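You operate a simulated robot arm through the tools that you are given. There is no shell and no other tool. Be economical: measure what you need, move in short steps, check, and stop when the job is done.

You are at the controls of a simulated robot arm. One attempt, no reset.

JOB
Slide the plates onto the stand: green grips first, blue second, then the last.
Fine: push the loaded stand up to the oil cup's shelf side.

Only the result counts: the job must be done as asked and must still hold three seconds after the hand-in. Knocking over, shifting, dropping, spilling or breaking anything else fails it.

ROBOT AND FRAMES
A 7-joint arm with a two-finger parallel gripper, fixed in place. Base frame: the origin is at the foot of the arm, x ahead of it, y to its left, z up; the work surface is at about z = 0.8. Units: m, rad, N and s.
With the tool pointing down near the work surface it reaches from about 0.24 to 0.68 m from the base axis. Its first joint turns from -1.152 to 1.152 rad. Payload 2.4 kg.
Tool frame: the origin (TCP) lies between the finger pads and is the grasp point; the fingertips stand 0.03 m ahead of it; z points along the fingers, y is the line along which they close. Largest opening 0.094 m; finger width 0.028, thickness 0.01; the body of the gripper, 0.05 by 0.096 m, starts 0.055 m behind the TCP.
Orientation is that of the tool frame in the base frame, as [roll, pitch, yaw] about the fixed x, y, z axes, in that order (R = Rz(yaw) Ry(pitch) Rx(roll)). With the fingers straight down and closing along the base's y, the tool's x points along the base's -x, its y along +y and its z along -z.

CONTROLS
- The arm moves only by the tool nudge_tool. Its argument "increments" is a list of rows, each an object of numbers (a shift or turn left out is 0, a gripper value left out holds the last): "jaw": the opening, from 0 (shut) to 1 (fully open); "tx", "ty", "tz": the shift along the base's x, y, z in m; "rx", "ry", "rz": the turn, a rotation vector about the base's x, y, z in rad. In form: [{"jaw": .., "tx": .., "ty": .., "tz": .., "rx": .., "ry": .., "rz": ..}, ...]. A call has 1 to 12 rows; each row shifts and turns the commanded pose from where the row before left it. A row lasts 0.2 s, in which the tool goes at most 0.05 m and 0.15 rad; a call with a longer step from one row to the next is refused whole, and so is a gripper value outside its range. Where a pose cannot be reached the arm comes as near as it can. A force on the tool above 70 N (or 10 N above the force at the start of the call, whichever is more), or a blocked arm, ends the call early, and 0.2 s more pass. Each finger travels about 0.153 m/s and halts on what it meets, pressing with about 36 N; the grip force reading is that of the motor and also rises with nothing between the fingers. The clock runs only during rows and for 0.2 s after the last one: add rows that do not move to give the fingers time. It gives the time, the measured TCP pose, the force on the tool (base axes), the opening and the grip force at its end, in the units of the frame above (readings bear some noise).
- Cameras (640 x 400 px; columns grow to the right, rows downward): "scene" is fixed at [0.0474, 0.4815, 1.4468]; the picture's right is [-0.66, -0.75, 0.00], its down [-0.40, 0.35, -0.85] and it looks along [0.64, -0.56, -0.53] (base axes); focal length 330 px, centre (320, 200). "wrist" rides on the gripper at [0.076, 0.014, -0.102] in the tool frame; the picture's right is [-0.18, 0.98, 0.00], its down [-0.75, -0.14, -0.64] and it looks along [-0.63, -0.12, 0.77] (tool axes); focal length 243 px, centre (320, 200). There is no depth. A picture from a camera that has moved, and an enlarged one, comes with that camera's place and axes in the base frame and with its lens.
- capture(camera): a new picture of that camera. It takes no simulated time.
- close_up(camera, box): a new picture of the part [left, top, right, bottom] of that camera's present view, enlarged. It takes no simulated time.
- sign_off(): hands the job in; it is judged then, once.

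Work in short steps. Places have to be worked out from the pictures, the camera data and where the tool is seen: move nearer, look again, correct. Check each grasp and each placing, and mend what went wrong. You have 120 turns and 76 pictures in all, those below and enlarged ones among them. Open the gripper and draw the arm clear of the work before you hand the job in, unless the task says otherwise; then end with one line.

The tools are called after "Call:" as name(argument=value, ...) on one line, values as JSON. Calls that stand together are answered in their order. nudge_tool: Moves the arm, as the interface text tells. Its arguments: {"type":"object","properties":{"increments":{"type":"array"}},"required":["increments"]} The other tools are called the same way: capture (camera) takes a picture; close_up (camera, box) takes an enlarged picture of a part of a camera's view; sign_off () hands the job in.

At the start:

```text
time: 0.0
ee_pos: [0.3492, 0.0069, 1.2254]
tool_rot: [-3.141, 0.001, 3.141]
wrist_force: [0.6, 1.0, 0.8]
opening: 0.0939
grip_force: 0.1
```

scene: 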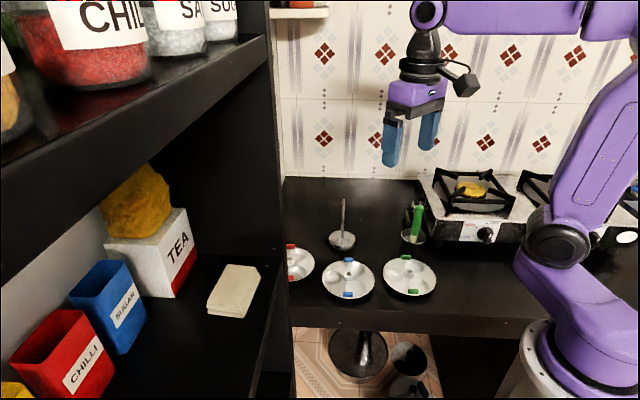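
wrist: 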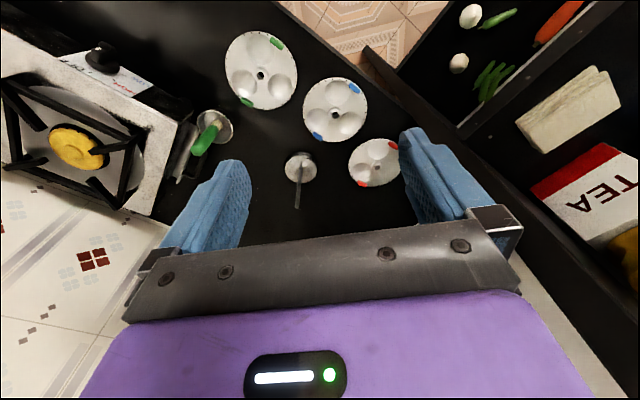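

I'll start with enlarged views of the plates, the stand and the cup.

Call:
close_up(camera="scene", box=[270, 180, 450, 310])

Call:
close_up(camera="wrist", box=[170, 10, 430, 220])

```text
3.08 times, centred on (360, 245) of scene
camera zoom: at [0.0474, 0.4815, 1.4468], right [-0.66, -0.75, 0.0], down [-0.4, 0.35, -0.85], along [0.64, -0.56, -0.53], focal length 1014 px, centre (197, 62)
```

zoom: 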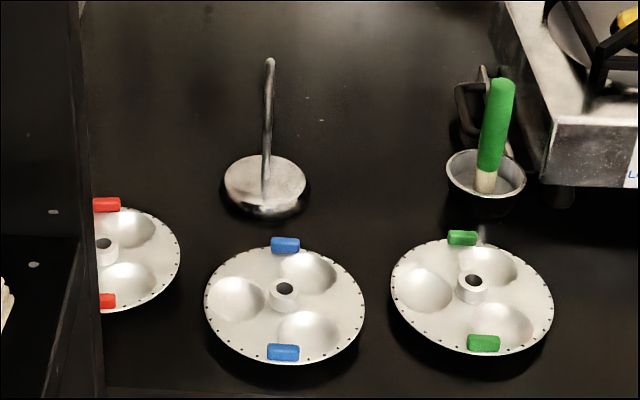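

```text
1.90 times, centred on (300, 115) of wrist
camera zoom: at [0.2735, 0.0208, 1.3293], right [0.18, 0.98, 0.0], down [0.75, -0.14, 0.64], along [0.63, -0.12, -0.77], focal length 462 px, centre (358, 362)
```

zoom: 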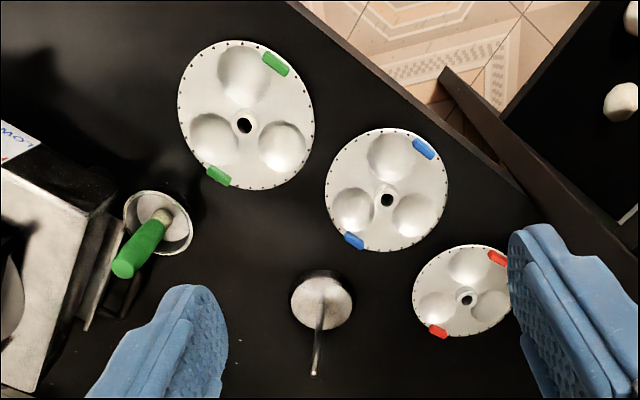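

The green plate is near (0.37,-0.12), blue near (0.47,0.01), red near (0.61,0.10), the stand near (0.585,-0.086) and the oil cup near (0.443,-0.238). I'll move lower, close to the green plate, to see the shape of its grips.

Call:
nudge_tool(increments=[{"jaw": 0.6, "tx": -0.006, "ty": -0.025, "tz": -0.035}, {"tx": -0.006, "ty": -0.025, "tz": -0.035}, {"tx": -0.006, "ty": -0.025, "tz": -0.035}, {"tx": -0.006, "ty": -0.025, "tz": -0.035}, {"tx": -0.006, "ty": -0.025, "tz": -0.035}, {}])

Call:
capture(camera="wrist")

```text
time: 1.4
ee_pos: [0.3195, -0.1203, 1.0545]
tool_rot: [-3.141, 0.002, 3.141]
wrist_force: [-0.1, -0.2, 0.4]
opening: 0.0564
grip_force: 0.1
```

```text
71 pictures are left
camera wrist: at [0.2434, -0.1059, 1.1559], right [0.18, 0.98, 0.0], down [0.75, -0.14, 0.64], along [0.63, -0.12, -0.77], focal length 243 px, centre (320, 200)
```

wrist: 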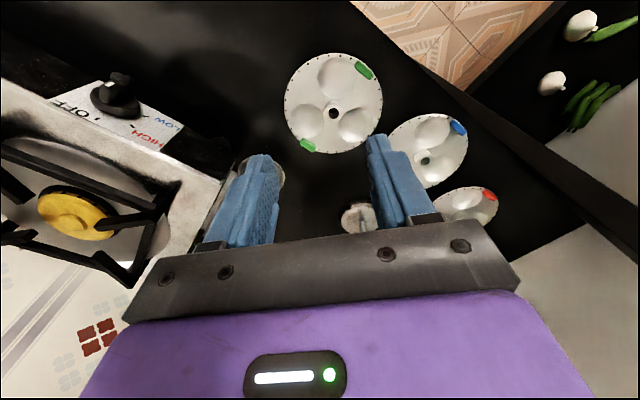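

Call:
close_up(camera="wrist", box=[275, 45, 395, 160])

Call:
close_up(camera="scene", box=[375, 240, 445, 305])

```text
3.48 times, centred on (335, 102) of wrist
camera zoom: at [0.2434, -0.1059, 1.1559], right [0.18, 0.98, 0.0], down [0.75, -0.14, 0.64], along [0.63, -0.12, -0.77], focal length 844 px, centre (268, 539)
```

zoom: 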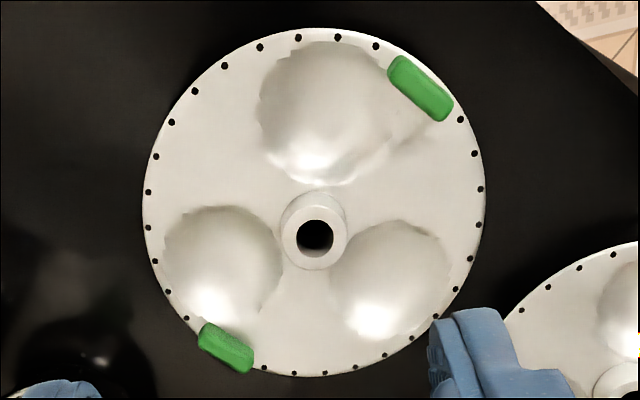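

```text
6.15 times, centred on (410, 272) of scene
camera zoom: at [0.0474, 0.4815, 1.4468], right [-0.66, -0.75, 0.0], down [-0.4, 0.35, -0.85], along [0.64, -0.56, -0.53], focal length 2028 px, centre (-234, -246)
```

zoom: 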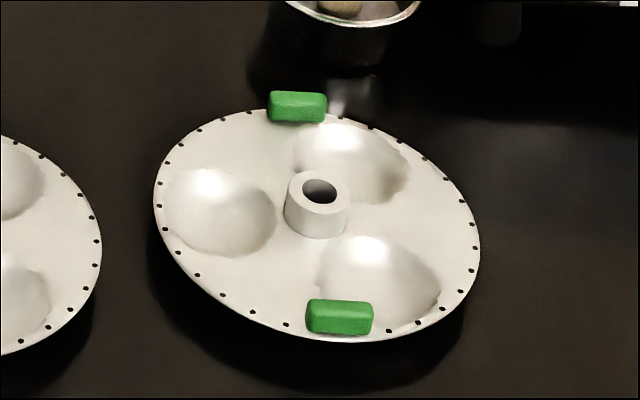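

The plates' grips lie on a line across the counter, which is turned about 45° in the base frame. I'll use the grip at the counter's front edge, for green near (0.32,-0.066), and close along the radial line. I turn the tool by 0.77 rad and come in above it.

Call:
nudge_tool(increments=[{"jaw": 0.5, "ty": 0.009, "tz": -0.015, "rz": 0.13}, {"ty": 0.009, "tz": -0.015, "rz": 0.13}, {"ty": 0.009, "tz": -0.015, "rz": 0.13}, {"ty": 0.009, "tz": -0.015, "rz": 0.13}, {"ty": 0.009, "tz": -0.015, "rz": 0.13}, {"ty": 0.009, "tz": -0.015, "rz": 0.12}, {}])

Call:
capture(camera="wrist")

Call:
capture(camera="scene")

```text
time: 3.0
ee_pos: [0.3192, -0.0642, 0.9615]
tool_rot: [-3.14, 0.0, -2.369]
wrist_force: [-0.3, -0.1, -0.3]
opening: 0.0471
grip_force: 0.0
```

```text
68 pictures are left
camera wrist: at [0.2559, -0.1069, 1.0643], right [-0.55, 0.83, 0.0], down [0.64, 0.42, 0.64], along [0.53, 0.36, -0.77], focal length 243 px, centre (320, 200)
```

wrist: 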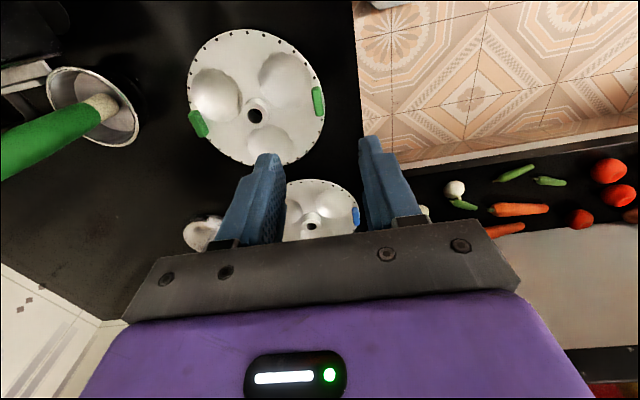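

```text
67 pictures are left
```

scene: 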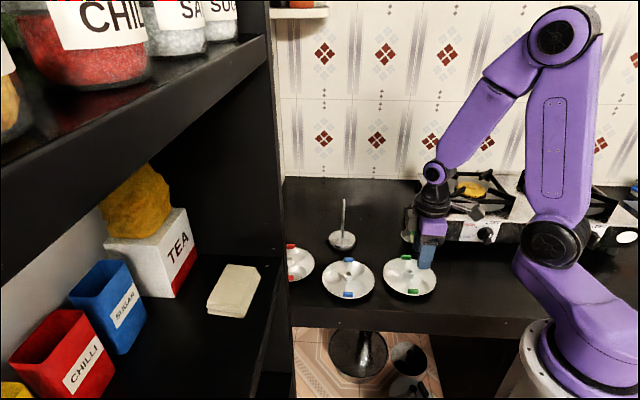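

The tool sits right above the green front grip, and both are close to (0.319,-0.065). I descend to put the tips near z=0.86 and check the height in the scene view.

Call:
nudge_tool(increments=[{"tz": -0.035}, {"tz": -0.037}, {}])

Call:
close_up(camera="scene", box=[380, 220, 460, 300])

Call:
close_up(camera="wrist", box=[180, 20, 440, 250])

```text
time: 3.8
ee_pos: [0.3198, -0.0643, 0.8894]
tool_rot: [-3.141, 0.001, -2.368]
wrist_force: [0.6, 0.4, -0.3]
opening: 0.0467
grip_force: 0.1
```

```text
5.00 times, centred on (420, 260) of scene
camera zoom: at [0.0474, 0.4815, 1.4468], right [-0.66, -0.75, 0.0], down [-0.4, 0.35, -0.85], along [0.64, -0.56, -0.53], focal length 1648 px, centre (-180, -100)
```

zoom: 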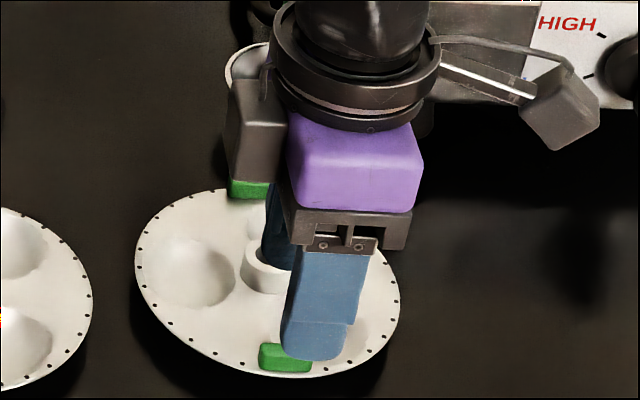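

```text
1.74 times, centred on (310, 135) of wrist
camera zoom: at [0.2561, -0.1075, 0.9922], right [-0.55, 0.83, 0.0], down [0.64, 0.42, 0.64], along [0.54, 0.35, -0.77], focal length 422 px, centre (337, 313)
```

zoom: 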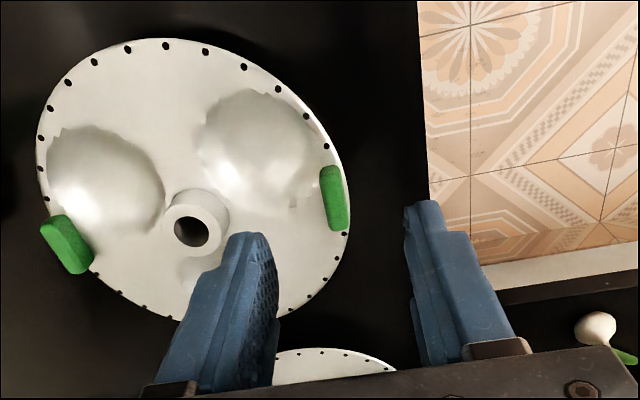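

Triangulation puts the grip's centre at about z≈0.825, with the plate surface near 0.818. I lower to TCP 0.859 and check again.

Call:
nudge_tool(increments=[{"tz": -0.015}, {"tz": -0.015}, {}])

Call:
close_up(camera="scene", box=[400, 260, 450, 300])

Call:
close_up(camera="wrist", box=[240, 60, 440, 230])

```text
time: 4.6
ee_pos: [0.3198, -0.0641, 0.858]
tool_rot: [-3.14, 0.0, -2.372]
wrist_force: [0.0, -0.5, 1.0]
opening: 0.0469
grip_force: 0.0
```

```text
10.00 times, centred on (425, 280) of scene
camera zoom: at [0.0474, 0.4815, 1.4468], right [-0.66, -0.75, 0.0], down [-0.4, 0.35, -0.85], along [0.64, -0.56, -0.53], focal length 3295 px, centre (-730, -600)
```

zoom: 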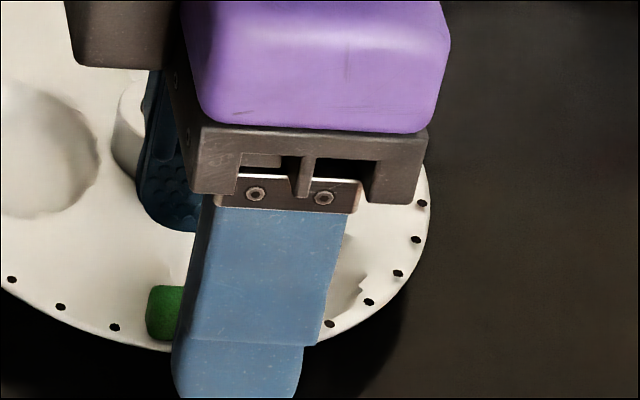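

```text
2.35 times, centred on (340, 145) of wrist
camera zoom: at [0.2555, -0.107, 0.9616], right [-0.55, 0.83, 0.0], down [0.64, 0.42, 0.64], along [0.54, 0.35, -0.77], focal length 571 px, centre (273, 329)
```

zoom: 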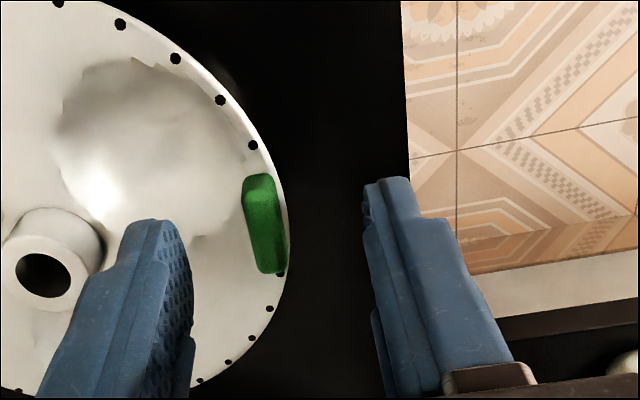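

The grip is centred between the fingers. I go 8 mm lower and close.

Call:
nudge_tool(increments=[{"tz": -0.008}, {}, {"jaw": 0.3}, {"jaw": 0.15}, {"jaw": 0.0}, {}, {}])

Call:
close_up(camera="wrist", box=[180, 20, 440, 250])

```text
time: 6.2
ee_pos: [0.3188, -0.0643, 0.8507]
tool_rot: [3.141, 0.0, -2.369]
wrist_force: [-0.5, 1.7, 1.7]
opening: 0.0081
grip_force: 36.0
```

```text
1.74 times, centred on (310, 135) of wrist
camera zoom: at [0.2551, -0.1071, 0.9541], right [-0.55, 0.83, 0.0], down [0.64, 0.42, 0.64], along [0.53, 0.35, -0.77], focal length 422 px, centre (337, 313)
```

zoom: 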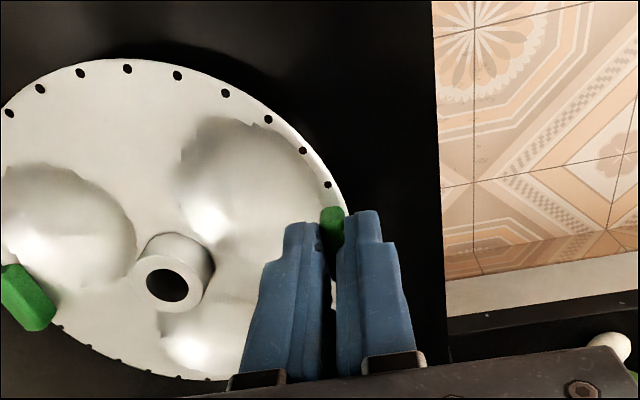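

The grip is held with an opening of 8 mm. I lift straight up and check for droop.

Call:
nudge_tool(increments=[{"tz": 0.01}, {"tz": 0.02}, {"tz": 0.03}, {"tz": 0.03}, {}])

Call:
capture(camera="wrist")

Call:
close_up(camera="scene", box=[320, 180, 480, 300])

```text
time: 7.4
ee_pos: [0.3185, -0.0635, 0.9415]
tool_rot: [3.141, 0.0, -2.371]
wrist_force: [-0.8, 0.0, -1.3]
opening: 0.0079
grip_force: 36.0
```

```text
61 pictures are left
camera wrist: at [0.255, -0.1068, 1.0443], right [-0.55, 0.83, 0.0], down [0.64, 0.42, 0.64], along [0.53, 0.35, -0.77], focal length 243 px, centre (320, 200)
```

wrist: 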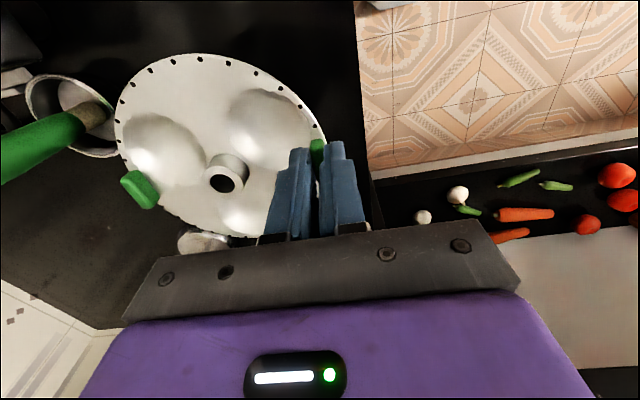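

```text
3.33 times, centred on (400, 240) of scene
camera zoom: at [0.0474, 0.4815, 1.4468], right [-0.66, -0.75, 0.0], down [-0.4, 0.35, -0.85], along [0.64, -0.56, -0.53], focal length 1098 px, centre (53, 67)
```

zoom: 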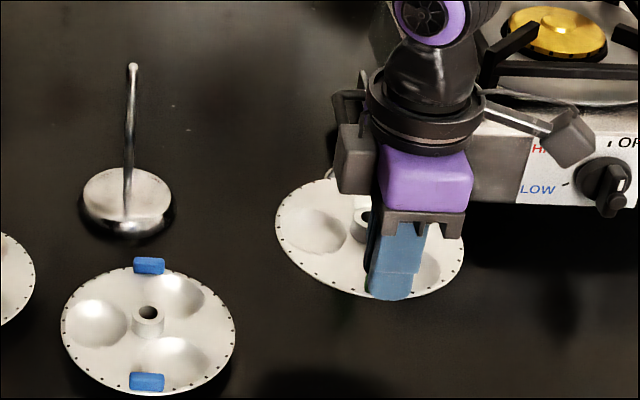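

The plate hangs level with no droop, and its hub is about (0.0415,-0.044) from the TCP. Next I move up and over so the wrist camera can see the rod tip past the plate and I can locate it accurately.

Call:
nudge_tool(increments=[{"tz": 0.03}, {"tx": 0.0285, "ty": 0.0184, "tz": 0.02}, {"tx": 0.0285, "ty": 0.0184, "tz": 0.02}, {"tx": 0.0285, "ty": 0.0184, "tz": 0.018}, {"tx": 0.0285, "ty": 0.0184}, {"tx": 0.0285, "ty": 0.0184}, {"tx": 0.0285, "ty": 0.0184}, {"tx": 0.0285, "ty": 0.0184}, {}, {}])

Call:
capture(camera="wrist")

Call:
capture(camera="scene")

```text
time: 9.6
ee_pos: [0.517, 0.0635, 1.0288]
tool_rot: [-3.141, 0.0, -2.373]
wrist_force: [-0.2, 0.4, -0.5]
opening: 0.0082
grip_force: 35.8
```

```text
59 pictures are left
camera wrist: at [0.4529, 0.0205, 1.131], right [-0.55, 0.83, 0.0], down [0.64, 0.42, 0.64], along [0.54, 0.35, -0.77], focal length 243 px, centre (320, 200)
```

wrist: 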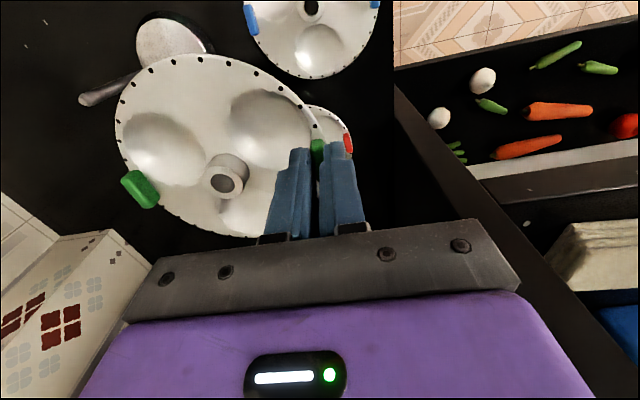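

```text
58 pictures are left
```

scene: 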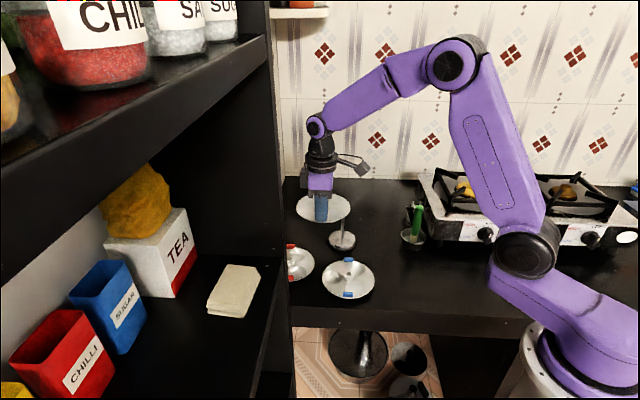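

Call:
close_up(camera="wrist", box=[60, 0, 220, 120])

Call:
close_up(camera="scene", box=[280, 180, 400, 260])

```text
3.33 times, centred on (140, 60) of wrist
camera zoom: at [0.4529, 0.0205, 1.131], right [-0.55, 0.83, 0.0], down [0.64, 0.42, 0.64], along [0.54, 0.35, -0.77], focal length 809 px, centre (920, 667)
```

zoom: 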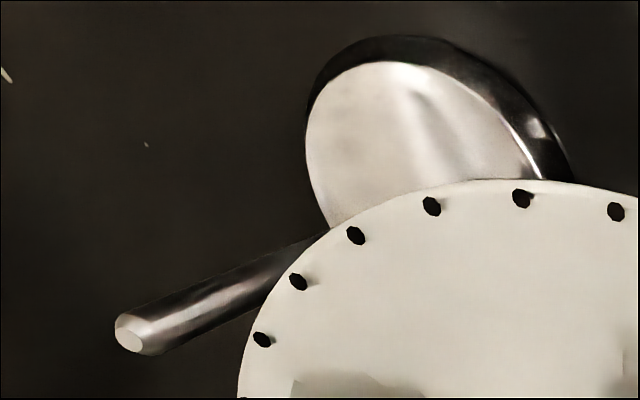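

```text
5.00 times, centred on (340, 220) of scene
camera zoom: at [0.0474, 0.4815, 1.4468], right [-0.66, -0.75, 0.0], down [-0.4, 0.35, -0.85], along [0.64, -0.56, -0.53], focal length 1648 px, centre (220, 100)
```

zoom: 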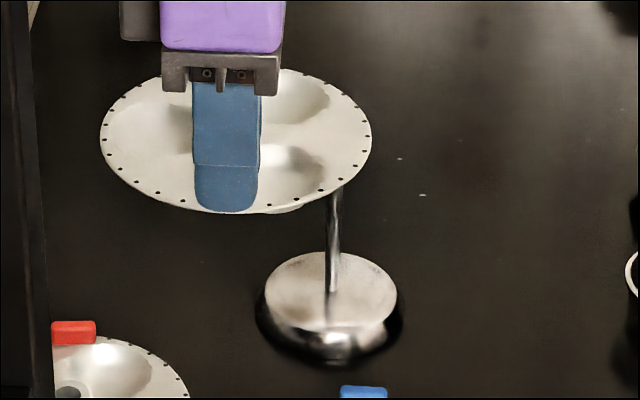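

From several views the rod tip is at about (0.584,-0.083,0.965), and the hub is at TCP+(0.042,-0.0437). I move the hub over the rod, still above the tip, and check.

Call:
nudge_tool(increments=[{"tx": 0.006, "ty": -0.025, "tz": 0.005}, {"tx": 0.006, "ty": -0.026}, {"tx": 0.006, "ty": -0.026}, {"tx": 0.007, "ty": -0.026}, {}, {}])

Call:
close_up(camera="scene", box=[300, 160, 400, 260])

Call:
capture(camera="wrist")

```text
time: 11.0
ee_pos: [0.5418, -0.0386, 1.035]
tool_rot: [3.14, 0.001, -2.37]
wrist_force: [0.0, 0.4, 0.0]
opening: 0.0081
grip_force: 36.0
```

```text
4.00 times, centred on (350, 210) of scene
camera zoom: at [0.0474, 0.4815, 1.4468], right [-0.66, -0.75, 0.0], down [-0.4, 0.35, -0.85], along [0.64, -0.56, -0.53], focal length 1318 px, centre (200, 160)
```

zoom: 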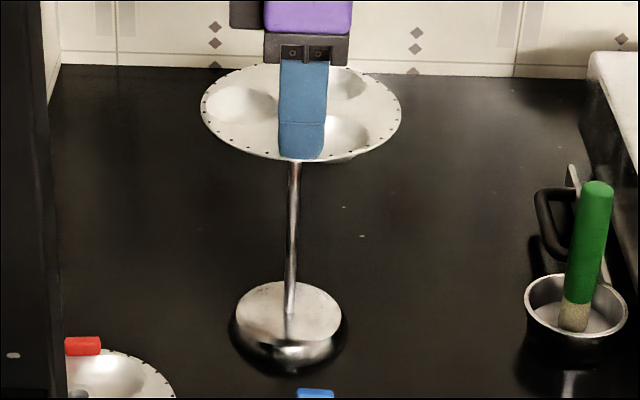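

```text
54 pictures are left
camera wrist: at [0.478, -0.082, 1.1379], right [-0.55, 0.83, 0.0], down [0.64, 0.42, 0.64], along [0.54, 0.35, -0.77], focal length 243 px, centre (320, 200)
```

wrist: 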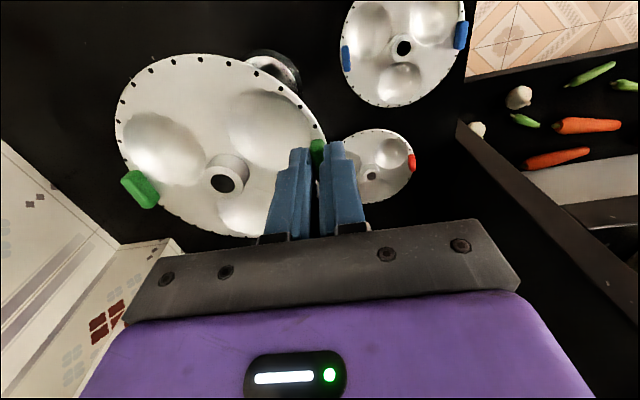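

Call:
close_up(camera="scene", box=[345, 172, 405, 222])

Call:
close_up(camera="wrist", box=[100, 40, 340, 240])

```text
8.00 times, centred on (375, 197) of scene
camera zoom: at [0.0474, 0.4815, 1.4468], right [-0.66, -0.75, 0.0], down [-0.4, 0.35, -0.85], along [0.64, -0.56, -0.53], focal length 2636 px, centre (-120, 224)
```

zoom: 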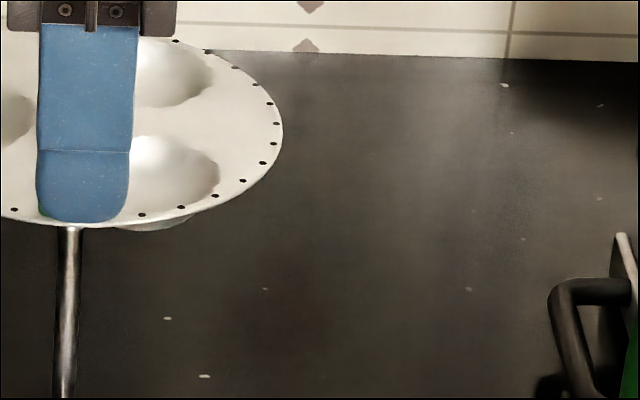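

```text
2.00 times, centred on (220, 140) of wrist
camera zoom: at [0.478, -0.082, 1.1379], right [-0.55, 0.83, 0.0], down [0.64, 0.42, 0.64], along [0.54, 0.35, -0.77], focal length 485 px, centre (520, 320)
```

zoom: 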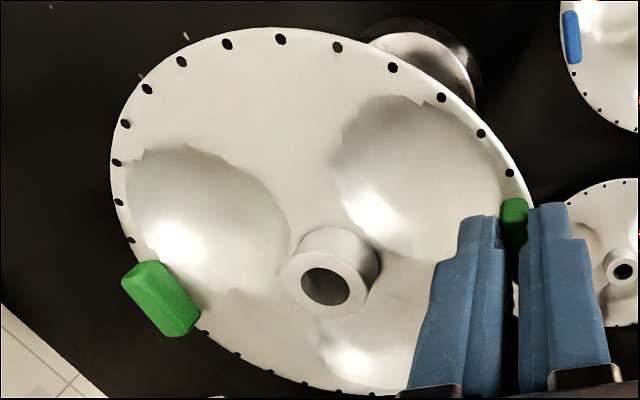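

The scene view shows the hub about 3.4 mm too far right of the rod line, so I shift it by (+0.0022,+0.0026). I then lower in small steps and watch the force.

Call:
nudge_tool(increments=[{"tx": 0.0022, "ty": 0.0026}, {"tz": -0.01}, {"tz": -0.01}, {"tz": -0.008}, {"tz": -0.006}, {}])

Call:
close_up(camera="scene", box=[305, 170, 385, 230])

```text
time: 12.4
ee_pos: [0.5447, -0.0349, 1.0006]
tool_rot: [3.14, -0.001, -2.37]
wrist_force: [0.8, -0.6, 1.3]
opening: 0.0079
grip_force: 36.3
```

```text
6.67 times, centred on (345, 200) of scene
camera zoom: at [0.0474, 0.4815, 1.4468], right [-0.66, -0.75, 0.0], down [-0.4, 0.35, -0.85], along [0.64, -0.56, -0.53], focal length 2197 px, centre (153, 200)
```

zoom: 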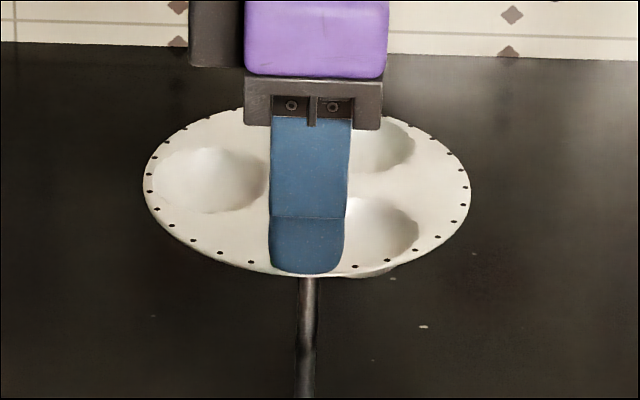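

The lateral error is now about 1.5 mm the other way. I trim it and lower a little more, then look at the hub with the wrist camera.

Call:
nudge_tool(increments=[{"tx": -0.0008, "ty": -0.001}, {"tz": -0.006}, {"tz": -0.006}, {}])

Call:
close_up(camera="wrist", box=[100, 40, 340, 240])

```text
time: 13.4
ee_pos: [0.547, -0.0349, 0.9886]
tool_rot: [-3.141, 0.0, -2.37]
wrist_force: [0.4, 0.3, -1.2]
opening: 0.0082
grip_force: 36.2
```

```text
2.00 times, centred on (220, 140) of wrist
camera zoom: at [0.4808, -0.0795, 1.091], right [-0.55, 0.83, 0.0], down [0.64, 0.42, 0.64], along [0.53, 0.35, -0.77], focal length 485 px, centre (520, 320)
```

zoom: 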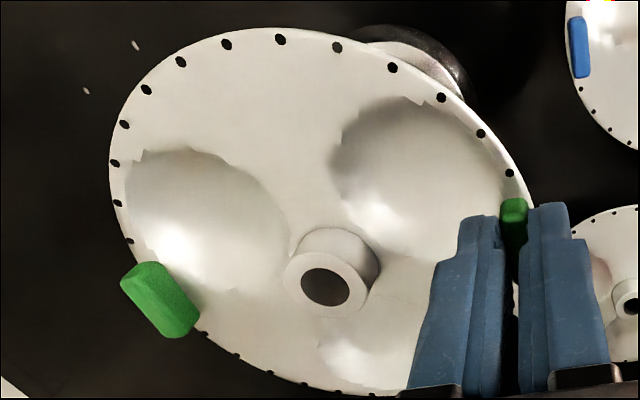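

No contact force yet. I lower another 15 mm and look again.

Call:
nudge_tool(increments=[{"tz": -0.005}, {"tz": -0.005}, {"tz": -0.005}, {}])

Call:
close_up(camera="wrist", box=[160, 110, 300, 230])

Call:
close_up(camera="scene", box=[305, 180, 385, 240])

```text
time: 14.4
ee_pos: [0.5449, -0.0355, 0.9729]
tool_rot: [3.141, -0.001, -2.37]
wrist_force: [-0.1, 0.1, -0.1]
opening: 0.008
grip_force: 36.2
```

```text
3.33 times, centred on (230, 170) of wrist
camera zoom: at [0.481, -0.0801, 1.0759], right [-0.55, 0.83, 0.0], down [0.64, 0.42, 0.64], along [0.53, 0.35, -0.77], focal length 809 px, centre (620, 300)
```

zoom: 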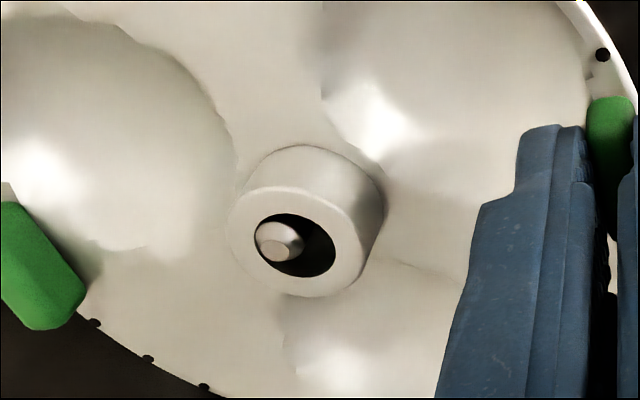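

```text
6.67 times, centred on (345, 210) of scene
camera zoom: at [0.0474, 0.4815, 1.4468], right [-0.66, -0.75, 0.0], down [-0.4, 0.35, -0.85], along [0.64, -0.56, -0.53], focal length 2197 px, centre (153, 133)
```

zoom: 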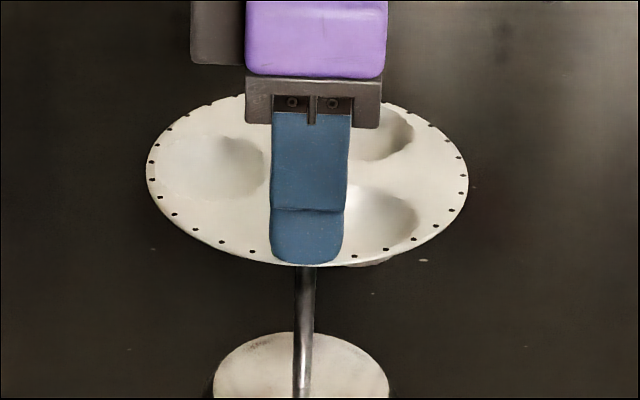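

The rod is inside the hole, offset about 3 mm toward the far grip. I centre it and keep lowering.

Call:
nudge_tool(increments=[{"tx": 0.0015, "ty": -0.0023}, {"tz": -0.008}, {"tz": -0.008}, {}])

Call:
close_up(camera="wrist", box=[160, 110, 300, 230])

```text
time: 15.4
ee_pos: [0.5467, -0.0387, 0.9581]
tool_rot: [3.141, 0.001, -2.37]
wrist_force: [1.3, 0.3, -1.1]
opening: 0.0081
grip_force: 36.3
```

```text
3.33 times, centred on (230, 170) of wrist
camera zoom: at [0.4829, -0.0823, 1.0605], right [-0.55, 0.83, 0.0], down [0.64, 0.42, 0.64], along [0.54, 0.35, -0.77], focal length 809 px, centre (620, 300)
```

zoom: 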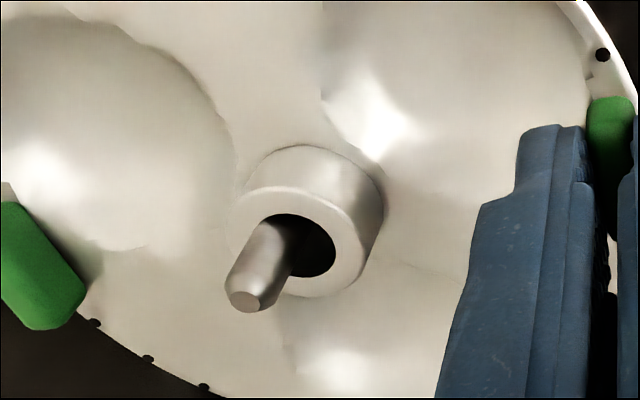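

The rod still leans to the hole's far edge, so I shift the hub another 3 mm that way and look again.

Call:
nudge_tool(increments=[{"tx": 0.0017, "ty": -0.0025}, {}])

Call:
close_up(camera="wrist", box=[160, 110, 300, 230])

```text
time: 16.0
ee_pos: [0.5482, -0.0401, 0.9573]
tool_rot: [-3.141, 0.0, -2.372]
wrist_force: [0.8, -0.2, -1.1]
opening: 0.008
grip_force: 36.0
```

```text
3.33 times, centred on (230, 170) of wrist
camera zoom: at [0.4848, -0.0844, 1.0606], right [-0.55, 0.83, 0.0], down [0.64, 0.42, 0.64], along [0.53, 0.35, -0.77], focal length 809 px, centre (620, 300)
```

zoom: 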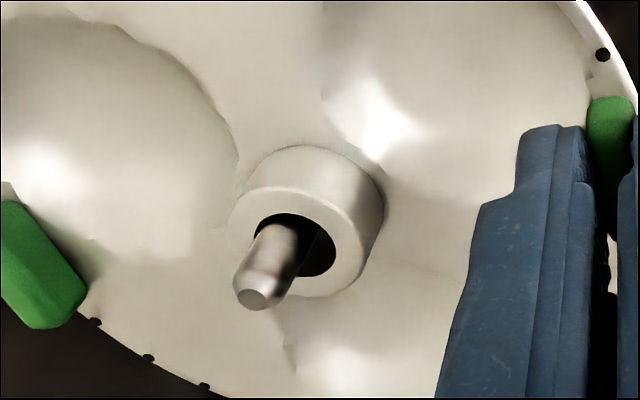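

That helped, and I trim 2.5 mm more before lowering further.

Call:
nudge_tool(increments=[{"tx": 0.0014, "ty": -0.0021}, {"tz": -0.01}, {"tz": -0.01}, {}])

Call:
close_up(camera="wrist", box=[160, 110, 300, 230])

Call:
close_up(camera="scene", box=[305, 180, 385, 260])

```text
time: 17.0
ee_pos: [0.5496, -0.043, 0.9375]
tool_rot: [-3.142, 0.002, -2.37]
wrist_force: [0.2, -0.6, -1.4]
opening: 0.008
grip_force: 36.3
```

```text
3.33 times, centred on (230, 170) of wrist
camera zoom: at [0.4862, -0.0867, 1.0401], right [-0.55, 0.83, 0.0], down [0.64, 0.42, 0.64], along [0.53, 0.35, -0.77], focal length 809 px, centre (620, 300)
```

zoom: 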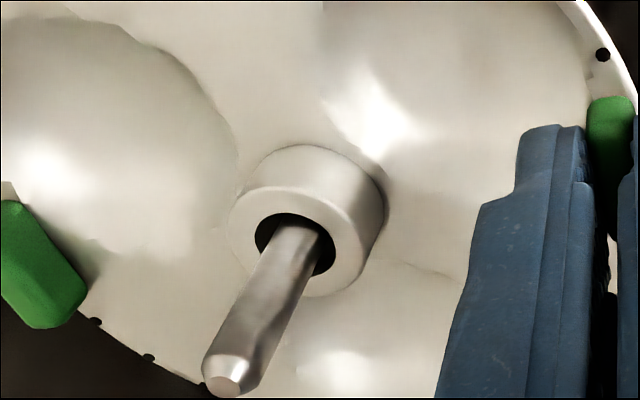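

```text
5.00 times, centred on (345, 220) of scene
camera zoom: at [0.0474, 0.4815, 1.4468], right [-0.66, -0.75, 0.0], down [-0.4, 0.35, -0.85], along [0.64, -0.56, -0.53], focal length 1648 px, centre (195, 100)
```

zoom: 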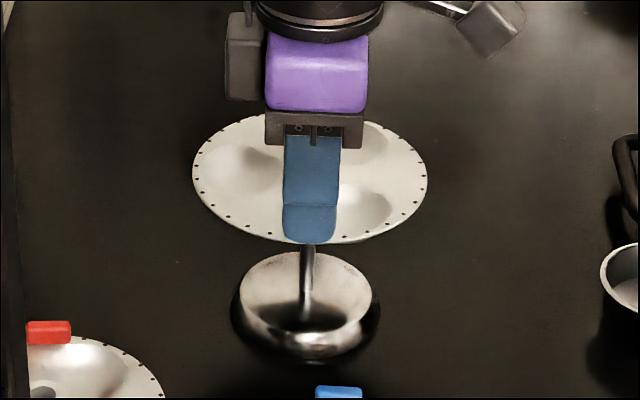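

It's well centred now. I lower to about 0.905 and watch the rod's clearance from the gripper body.

Call:
nudge_tool(increments=[{"tz": -0.01}, {"tz": -0.01}, {"tz": -0.01}, {}])

Call:
capture(camera="wrist")

```text
time: 18.0
ee_pos: [0.5494, -0.0431, 0.9078]
tool_rot: [3.141, -0.001, -2.369]
wrist_force: [0.6, -0.9, 0.2]
opening: 0.0082
grip_force: 36.6
```

```text
43 pictures are left
camera wrist: at [0.4857, -0.0864, 1.011], right [-0.55, 0.83, 0.0], down [0.64, 0.42, 0.64], along [0.54, 0.35, -0.77], focal length 243 px, centre (320, 200)
```

wrist: 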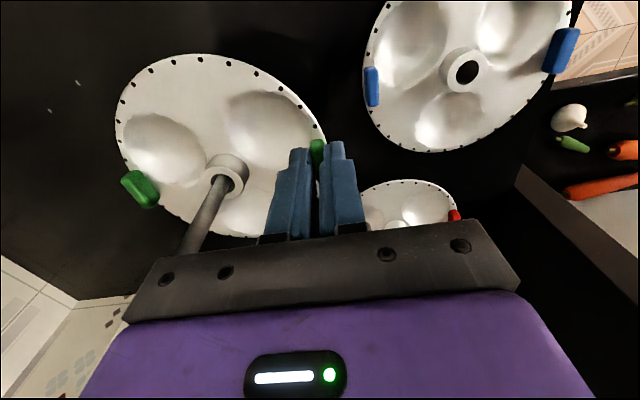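

The geometry says the rod passes the gripper body with about 9 mm to spare. I lower on in small steps toward the base.

Call:
nudge_tool(increments=[{"tz": -0.007}, {"tz": -0.007}, {"tz": -0.007}, {"tz": -0.007}, {}])

Call:
close_up(camera="scene", box=[300, 180, 400, 270])

```text
time: 19.2
ee_pos: [0.5498, -0.044, 0.8785]
tool_rot: [-3.14, 0.0, -2.369]
wrist_force: [-0.5, -0.8, -0.2]
opening: 0.0081
grip_force: 35.7
```

```text
4.44 times, centred on (350, 225) of scene
camera zoom: at [0.0474, 0.4815, 1.4468], right [-0.66, -0.75, 0.0], down [-0.4, 0.35, -0.85], along [0.64, -0.56, -0.53], focal length 1465 px, centre (187, 89)
```

zoom: 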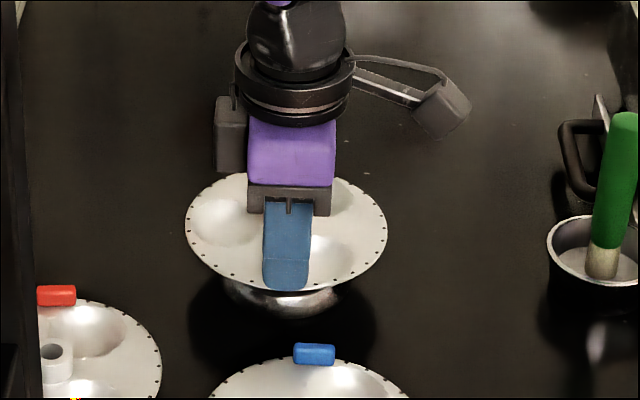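

Close to the base now. I continue in 3 mm steps until I see contact.

Call:
nudge_tool(increments=[{"tz": -0.003}, {"tz": -0.003}, {"tz": -0.003}, {}])

```text
time: 20.2
ee_pos: [0.5498, -0.0426, 0.8705]
tool_rot: [-3.141, 0.0, -2.373]
wrist_force: [0.6, 0.3, -0.6]
opening: 0.0081
grip_force: 35.3
```

Call:
nudge_tool(increments=[{"tz": -0.003}, {"tz": -0.003}, {}])

Call:
close_up(camera="scene", box=[310, 210, 390, 270])

```text
time: 21.0
ee_pos: [0.5486, -0.0445, 0.8649]
tool_rot: [-3.14, 0.003, -2.369]
wrist_force: [-1.0, 2.8, 8.2]
opening: 0.0085
grip_force: 35.1
```

```text
6.67 times, centred on (350, 240) of scene
camera zoom: at [0.0472, 0.4816, 1.4467], right [-0.66, -0.75, 0.0], down [-0.4, 0.35, -0.85], along [0.64, -0.56, -0.53], focal length 2197 px, centre (120, -67)
```

zoom: 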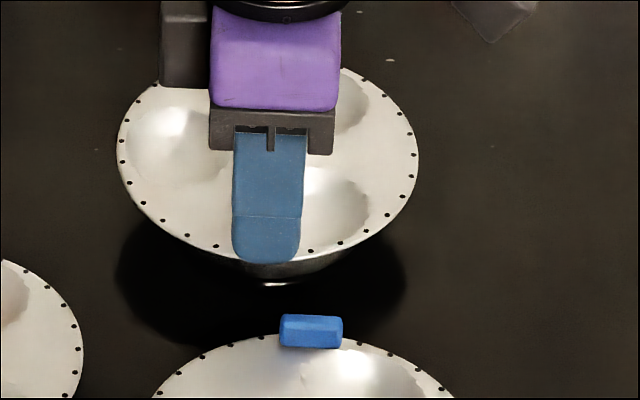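

Contact is felt at 8 N with TCP z≈0.865, so the plate is seated on the base. I release and lift clear.

Call:
nudge_tool(increments=[{"jaw": 0.15}, {"jaw": 0.35}, {}, {"tz": 0.02}, {"tz": 0.04}, {"tz": 0.05}, {"tz": 0.05}, {}])

Call:
close_up(camera="scene", box=[280, 170, 440, 310])

Call:
capture(camera="wrist")

```text
time: 22.8
ee_pos: [0.5492, -0.0455, 1.0249]
tool_rot: [3.142, -0.001, -2.369]
wrist_force: [-0.4, 0.2, 1.2]
opening: 0.0331
grip_force: 0.1
```

```text
2.86 times, centred on (360, 240) of scene
camera zoom: at [0.0474, 0.4815, 1.4468], right [-0.66, -0.75, 0.0], down [-0.4, 0.35, -0.85], along [0.64, -0.56, -0.53], focal length 942 px, centre (206, 86)
```

zoom: 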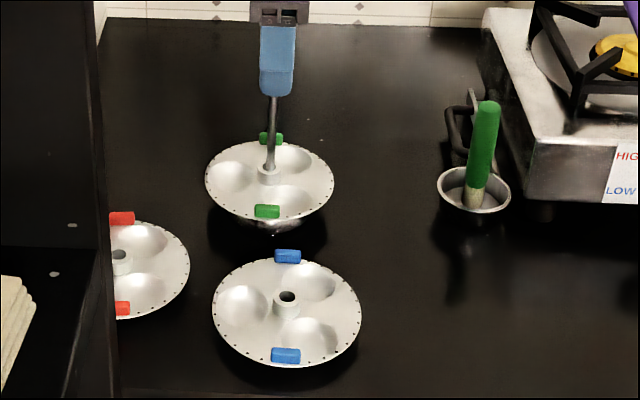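

```text
39 pictures are left
camera wrist: at [0.4857, -0.088, 1.1278], right [-0.55, 0.83, 0.0], down [0.64, 0.42, 0.64], along [0.53, 0.35, -0.77], focal length 243 px, centre (320, 200)
```

wrist: 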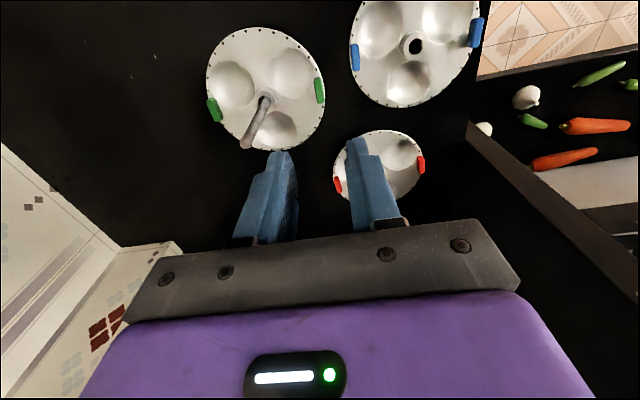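

Green is seated. The blue front grip works out at about (0.420,0.0605), so I move above it.

Call:
nudge_tool(increments=[{"jaw": 0.5, "tx": -0.026, "ty": 0.021}, {"tx": -0.026, "ty": 0.021}, {"tx": -0.026, "ty": 0.021, "tz": -0.02}, {"tx": -0.026, "ty": 0.021, "tz": -0.03}, {"tx": -0.025, "ty": 0.02, "tz": -0.035}, {"tz": -0.03}, {"tz": -0.02}, {}])

Call:
close_up(camera="wrist", box=[180, 20, 440, 250])

```text
time: 24.6
ee_pos: [0.42, 0.0627, 0.8902]
tool_rot: [3.141, 0.0, -2.372]
wrist_force: [-0.7, 0.0, 0.3]
opening: 0.047
grip_force: 0.0
```

```text
1.74 times, centred on (310, 135) of wrist
camera zoom: at [0.3553, 0.019, 0.9934], right [-0.55, 0.83, 0.0], down [0.64, 0.42, 0.64], along [0.54, 0.35, -0.77], focal length 422 px, centre (337, 313)
```

zoom: 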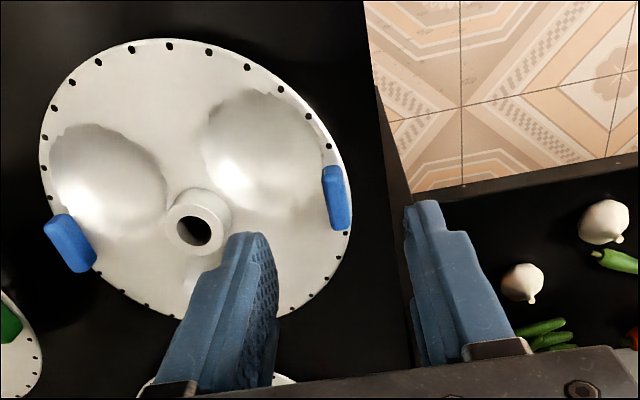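

This matches the green pre-grasp view to within about 1.5 mm. I trim, descend the same amount and close.

Call:
nudge_tool(increments=[{"tx": -0.0008, "ty": 0.0012, "tz": -0.02}, {"tz": -0.012}, {"tz": -0.0075}, {}, {"jaw": 0.3}, {"jaw": 0.15}, {"jaw": 0.0}, {}, {}])

Call:
close_up(camera="wrist", box=[180, 20, 440, 250])

```text
time: 26.6
ee_pos: [0.4201, 0.063, 0.8508]
tool_rot: [3.141, 0.0, -2.372]
wrist_force: [0.5, -0.2, -0.6]
opening: 0.0079
grip_force: 36.1
```

```text
1.74 times, centred on (310, 135) of wrist
camera zoom: at [0.3555, 0.0195, 0.9531], right [-0.55, 0.83, 0.0], down [0.64, 0.42, 0.64], along [0.54, 0.35, -0.77], focal length 422 px, centre (337, 313)
```

zoom: 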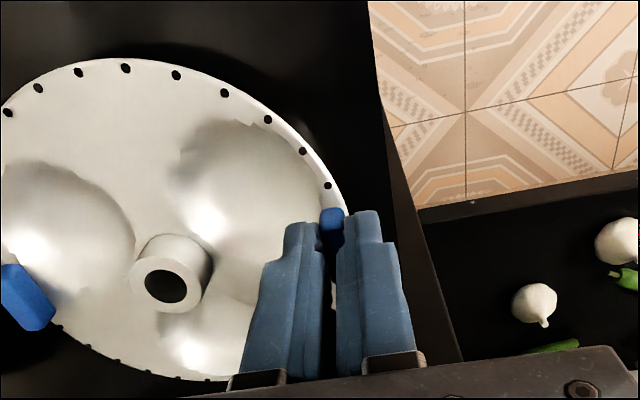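

The blue grasp is the same as the green one. I lift and move to the TCP position where the green hub was centred on the rod.

Call:
nudge_tool(increments=[{"tz": 0.02}, {"tz": 0.04}, {"tz": 0.045}, {"tz": 0.045}, {"tz": 0.037}, {"tx": 0.0261, "ty": -0.0212}, {"tx": 0.0261, "ty": -0.0212}, {"tx": 0.0261, "ty": -0.0212}, {"tx": 0.0261, "ty": -0.0212}, {"tx": 0.0261, "ty": -0.0213}, {}, {}])

Call:
close_up(camera="scene", box=[300, 160, 400, 260])

```text
time: 29.2
ee_pos: [0.5519, -0.0432, 1.0374]
tool_rot: [3.14, -0.001, -2.371]
wrist_force: [0.1, 0.0, -0.2]
opening: 0.008
grip_force: 36.3
```

```text
4.00 times, centred on (350, 210) of scene
camera zoom: at [0.0474, 0.4815, 1.4468], right [-0.66, -0.75, 0.0], down [-0.4, 0.35, -0.85], along [0.64, -0.56, -0.53], focal length 1318 px, centre (200, 160)
```

zoom: 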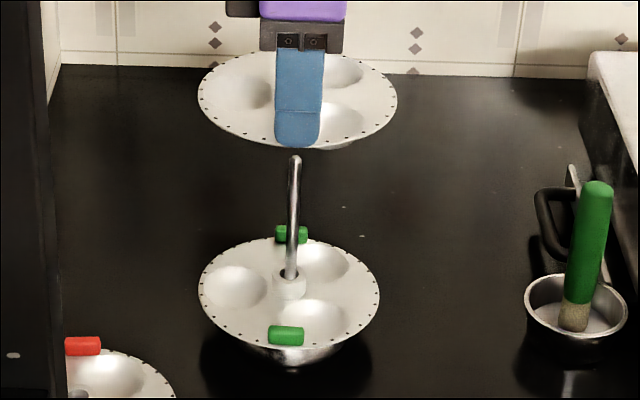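

Columns line up (plate centre 298, rod line 297). I lower so the tip should appear through the hub.

Call:
nudge_tool(increments=[{"tz": -0.015}, {"tz": -0.015}, {"tz": -0.01}, {"tz": -0.01}, {"tz": -0.01}, {"tz": -0.008}, {}])

Call:
close_up(camera="wrist", box=[160, 110, 300, 230])

```text
time: 30.8
ee_pos: [0.5507, -0.0435, 0.9682]
tool_rot: [3.141, -0.001, -2.37]
wrist_force: [-0.2, -1.0, -1.9]
opening: 0.0079
grip_force: 35.6
```

```text
3.33 times, centred on (230, 170) of wrist
camera zoom: at [0.4864, -0.0872, 1.0713], right [-0.55, 0.83, 0.0], down [0.64, 0.42, 0.64], along [0.53, 0.35, -0.77], focal length 809 px, centre (620, 300)
```

zoom: 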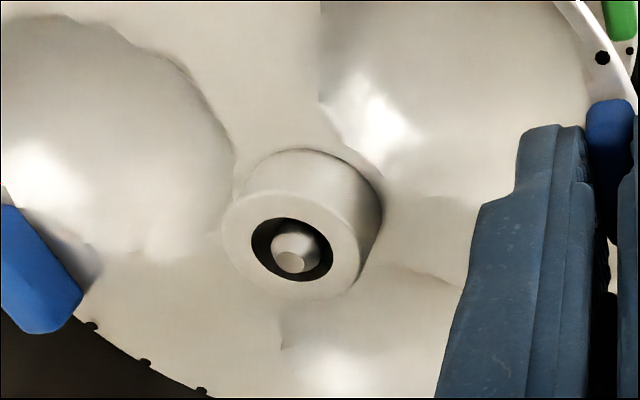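

The rod tip is centred in the hub. I lower steadily.

Call:
nudge_tool(increments=[{"tz": -0.01}, {"tz": -0.01}, {"tz": -0.01}, {"tz": -0.01}, {"tz": -0.007}, {"tz": -0.007}, {}])

Call:
close_up(camera="scene", box=[310, 190, 390, 270])

```text
time: 32.4
ee_pos: [0.5506, -0.0445, 0.9139]
tool_rot: [-3.141, 0.001, -2.37]
wrist_force: [0.9, -0.2, -0.4]
opening: 0.0078
grip_force: 35.7
```

```text
5.00 times, centred on (350, 230) of scene
camera zoom: at [0.0474, 0.4815, 1.4468], right [-0.66, -0.75, 0.0], down [-0.4, 0.35, -0.85], along [0.64, -0.56, -0.53], focal length 1648 px, centre (170, 50)
```

zoom: 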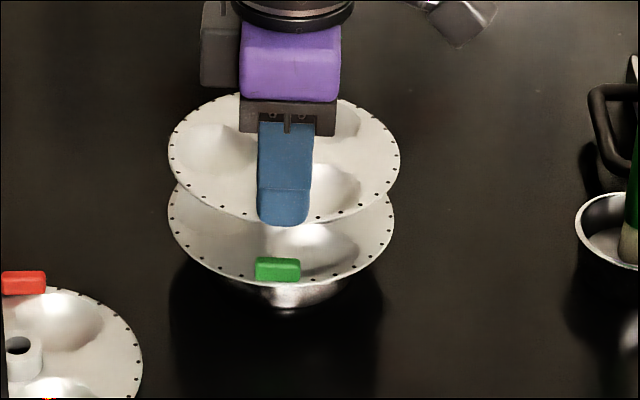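

Call:
nudge_tool(increments=[{"tz": -0.004}, {"tz": -0.004}, {"tz": -0.004}, {}])

```text
time: 33.4
ee_pos: [0.5508, -0.0447, 0.9021]
tool_rot: [-3.14, 0.0, -2.37]
wrist_force: [0.0, -0.4, -2.2]
opening: 0.0081
grip_force: 36.0
```

Still free with no contact. I keep going in 3 mm steps.

Call:
nudge_tool(increments=[{"tz": -0.003}, {"tz": -0.003}, {}])

```text
time: 34.2
ee_pos: [0.5511, -0.0431, 0.897]
tool_rot: [-3.14, 0.002, -2.37]
wrist_force: [-2.4, 2.8, 10.2]
opening: 0.0081
grip_force: 36.5
```

Contact is at 10 N with a pitch of about 31 mm, so blue is seated on green. I release and lift.

Call:
nudge_tool(increments=[{"jaw": 0.15}, {"jaw": 0.35}, {}, {"tz": 0.02}, {"tz": 0.04}, {"tz": 0.045}, {"tz": 0.035}, {}])

Call:
capture(camera="wrist")

Call:
close_up(camera="scene", box=[270, 170, 430, 310])

```text
time: 36.0
ee_pos: [0.5512, -0.0442, 1.0388]
tool_rot: [-3.141, -0.002, -2.371]
wrist_force: [-0.2, -0.1, 0.5]
opening: 0.0329
grip_force: 0.1
```

```text
33 pictures are left
camera wrist: at [0.4869, -0.0878, 1.1413], right [-0.55, 0.83, 0.0], down [0.64, 0.42, 0.64], along [0.53, 0.35, -0.77], focal length 243 px, centre (320, 200)
```

wrist: 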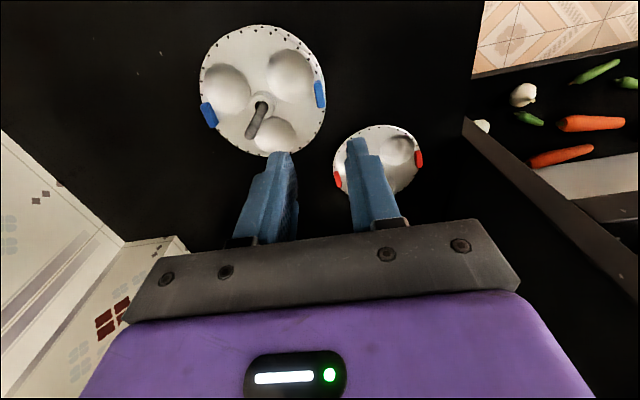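

```text
2.86 times, centred on (350, 240) of scene
camera zoom: at [0.0474, 0.4815, 1.4468], right [-0.66, -0.75, 0.0], down [-0.4, 0.35, -0.85], along [0.64, -0.56, -0.53], focal length 942 px, centre (234, 86)
```

zoom: 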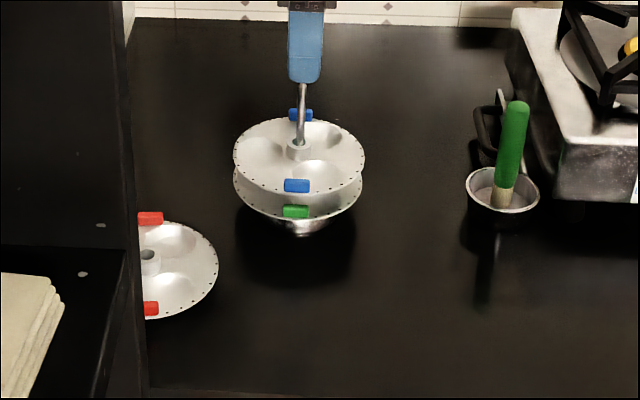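

Blue is seated. The red plate's front grip is close to the shelf panel, but the third plate sits high enough that I can hold it by the hub: with the palm at about 0.98, the rod tip at 0.965 still fits between the fingers. That keeps the arm clear of the shelf, so I move above the red hub near (0.607,0.10).

Call:
nudge_tool(increments=[{"jaw": 0.6, "tx": 0.009, "ty": 0.024}, {"tx": 0.009, "ty": 0.024}, {"tx": 0.01, "ty": 0.024}, {"tx": 0.009, "ty": 0.024, "tz": -0.02}, {"tx": 0.009, "ty": 0.024, "tz": -0.03}, {"tx": 0.01, "ty": 0.024, "tz": -0.03}, {}])

Call:
capture(camera="wrist")

Call:
capture(camera="scene")

```text
time: 37.6
ee_pos: [0.6048, 0.0999, 0.954]
tool_rot: [-3.141, 0.0, -2.372]
wrist_force: [-0.8, 0.6, -0.6]
opening: 0.0566
grip_force: 0.1
```

```text
31 pictures are left
camera wrist: at [0.5414, 0.057, 1.0578], right [-0.55, 0.83, 0.0], down [0.64, 0.42, 0.64], along [0.54, 0.35, -0.77], focal length 243 px, centre (320, 200)
```

wrist: 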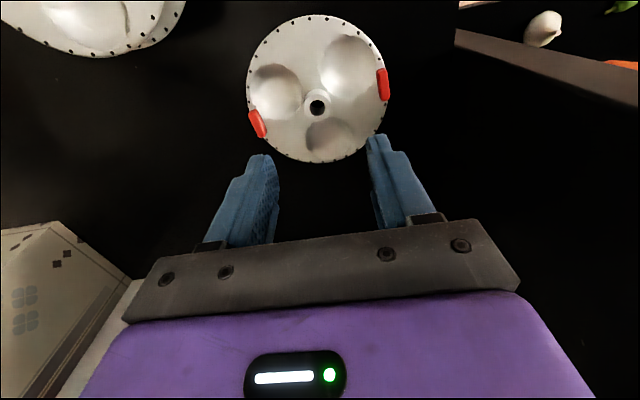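

```text
30 pictures are left
```

scene: 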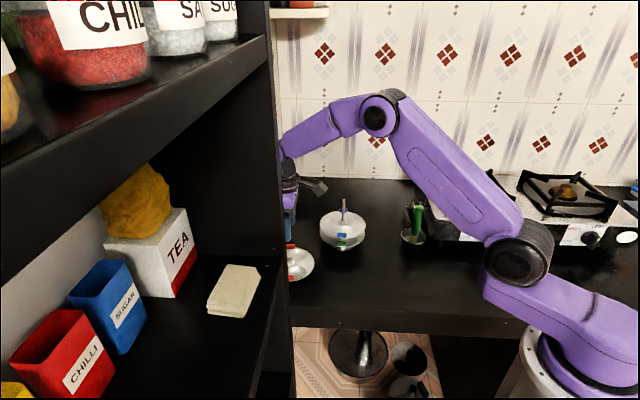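

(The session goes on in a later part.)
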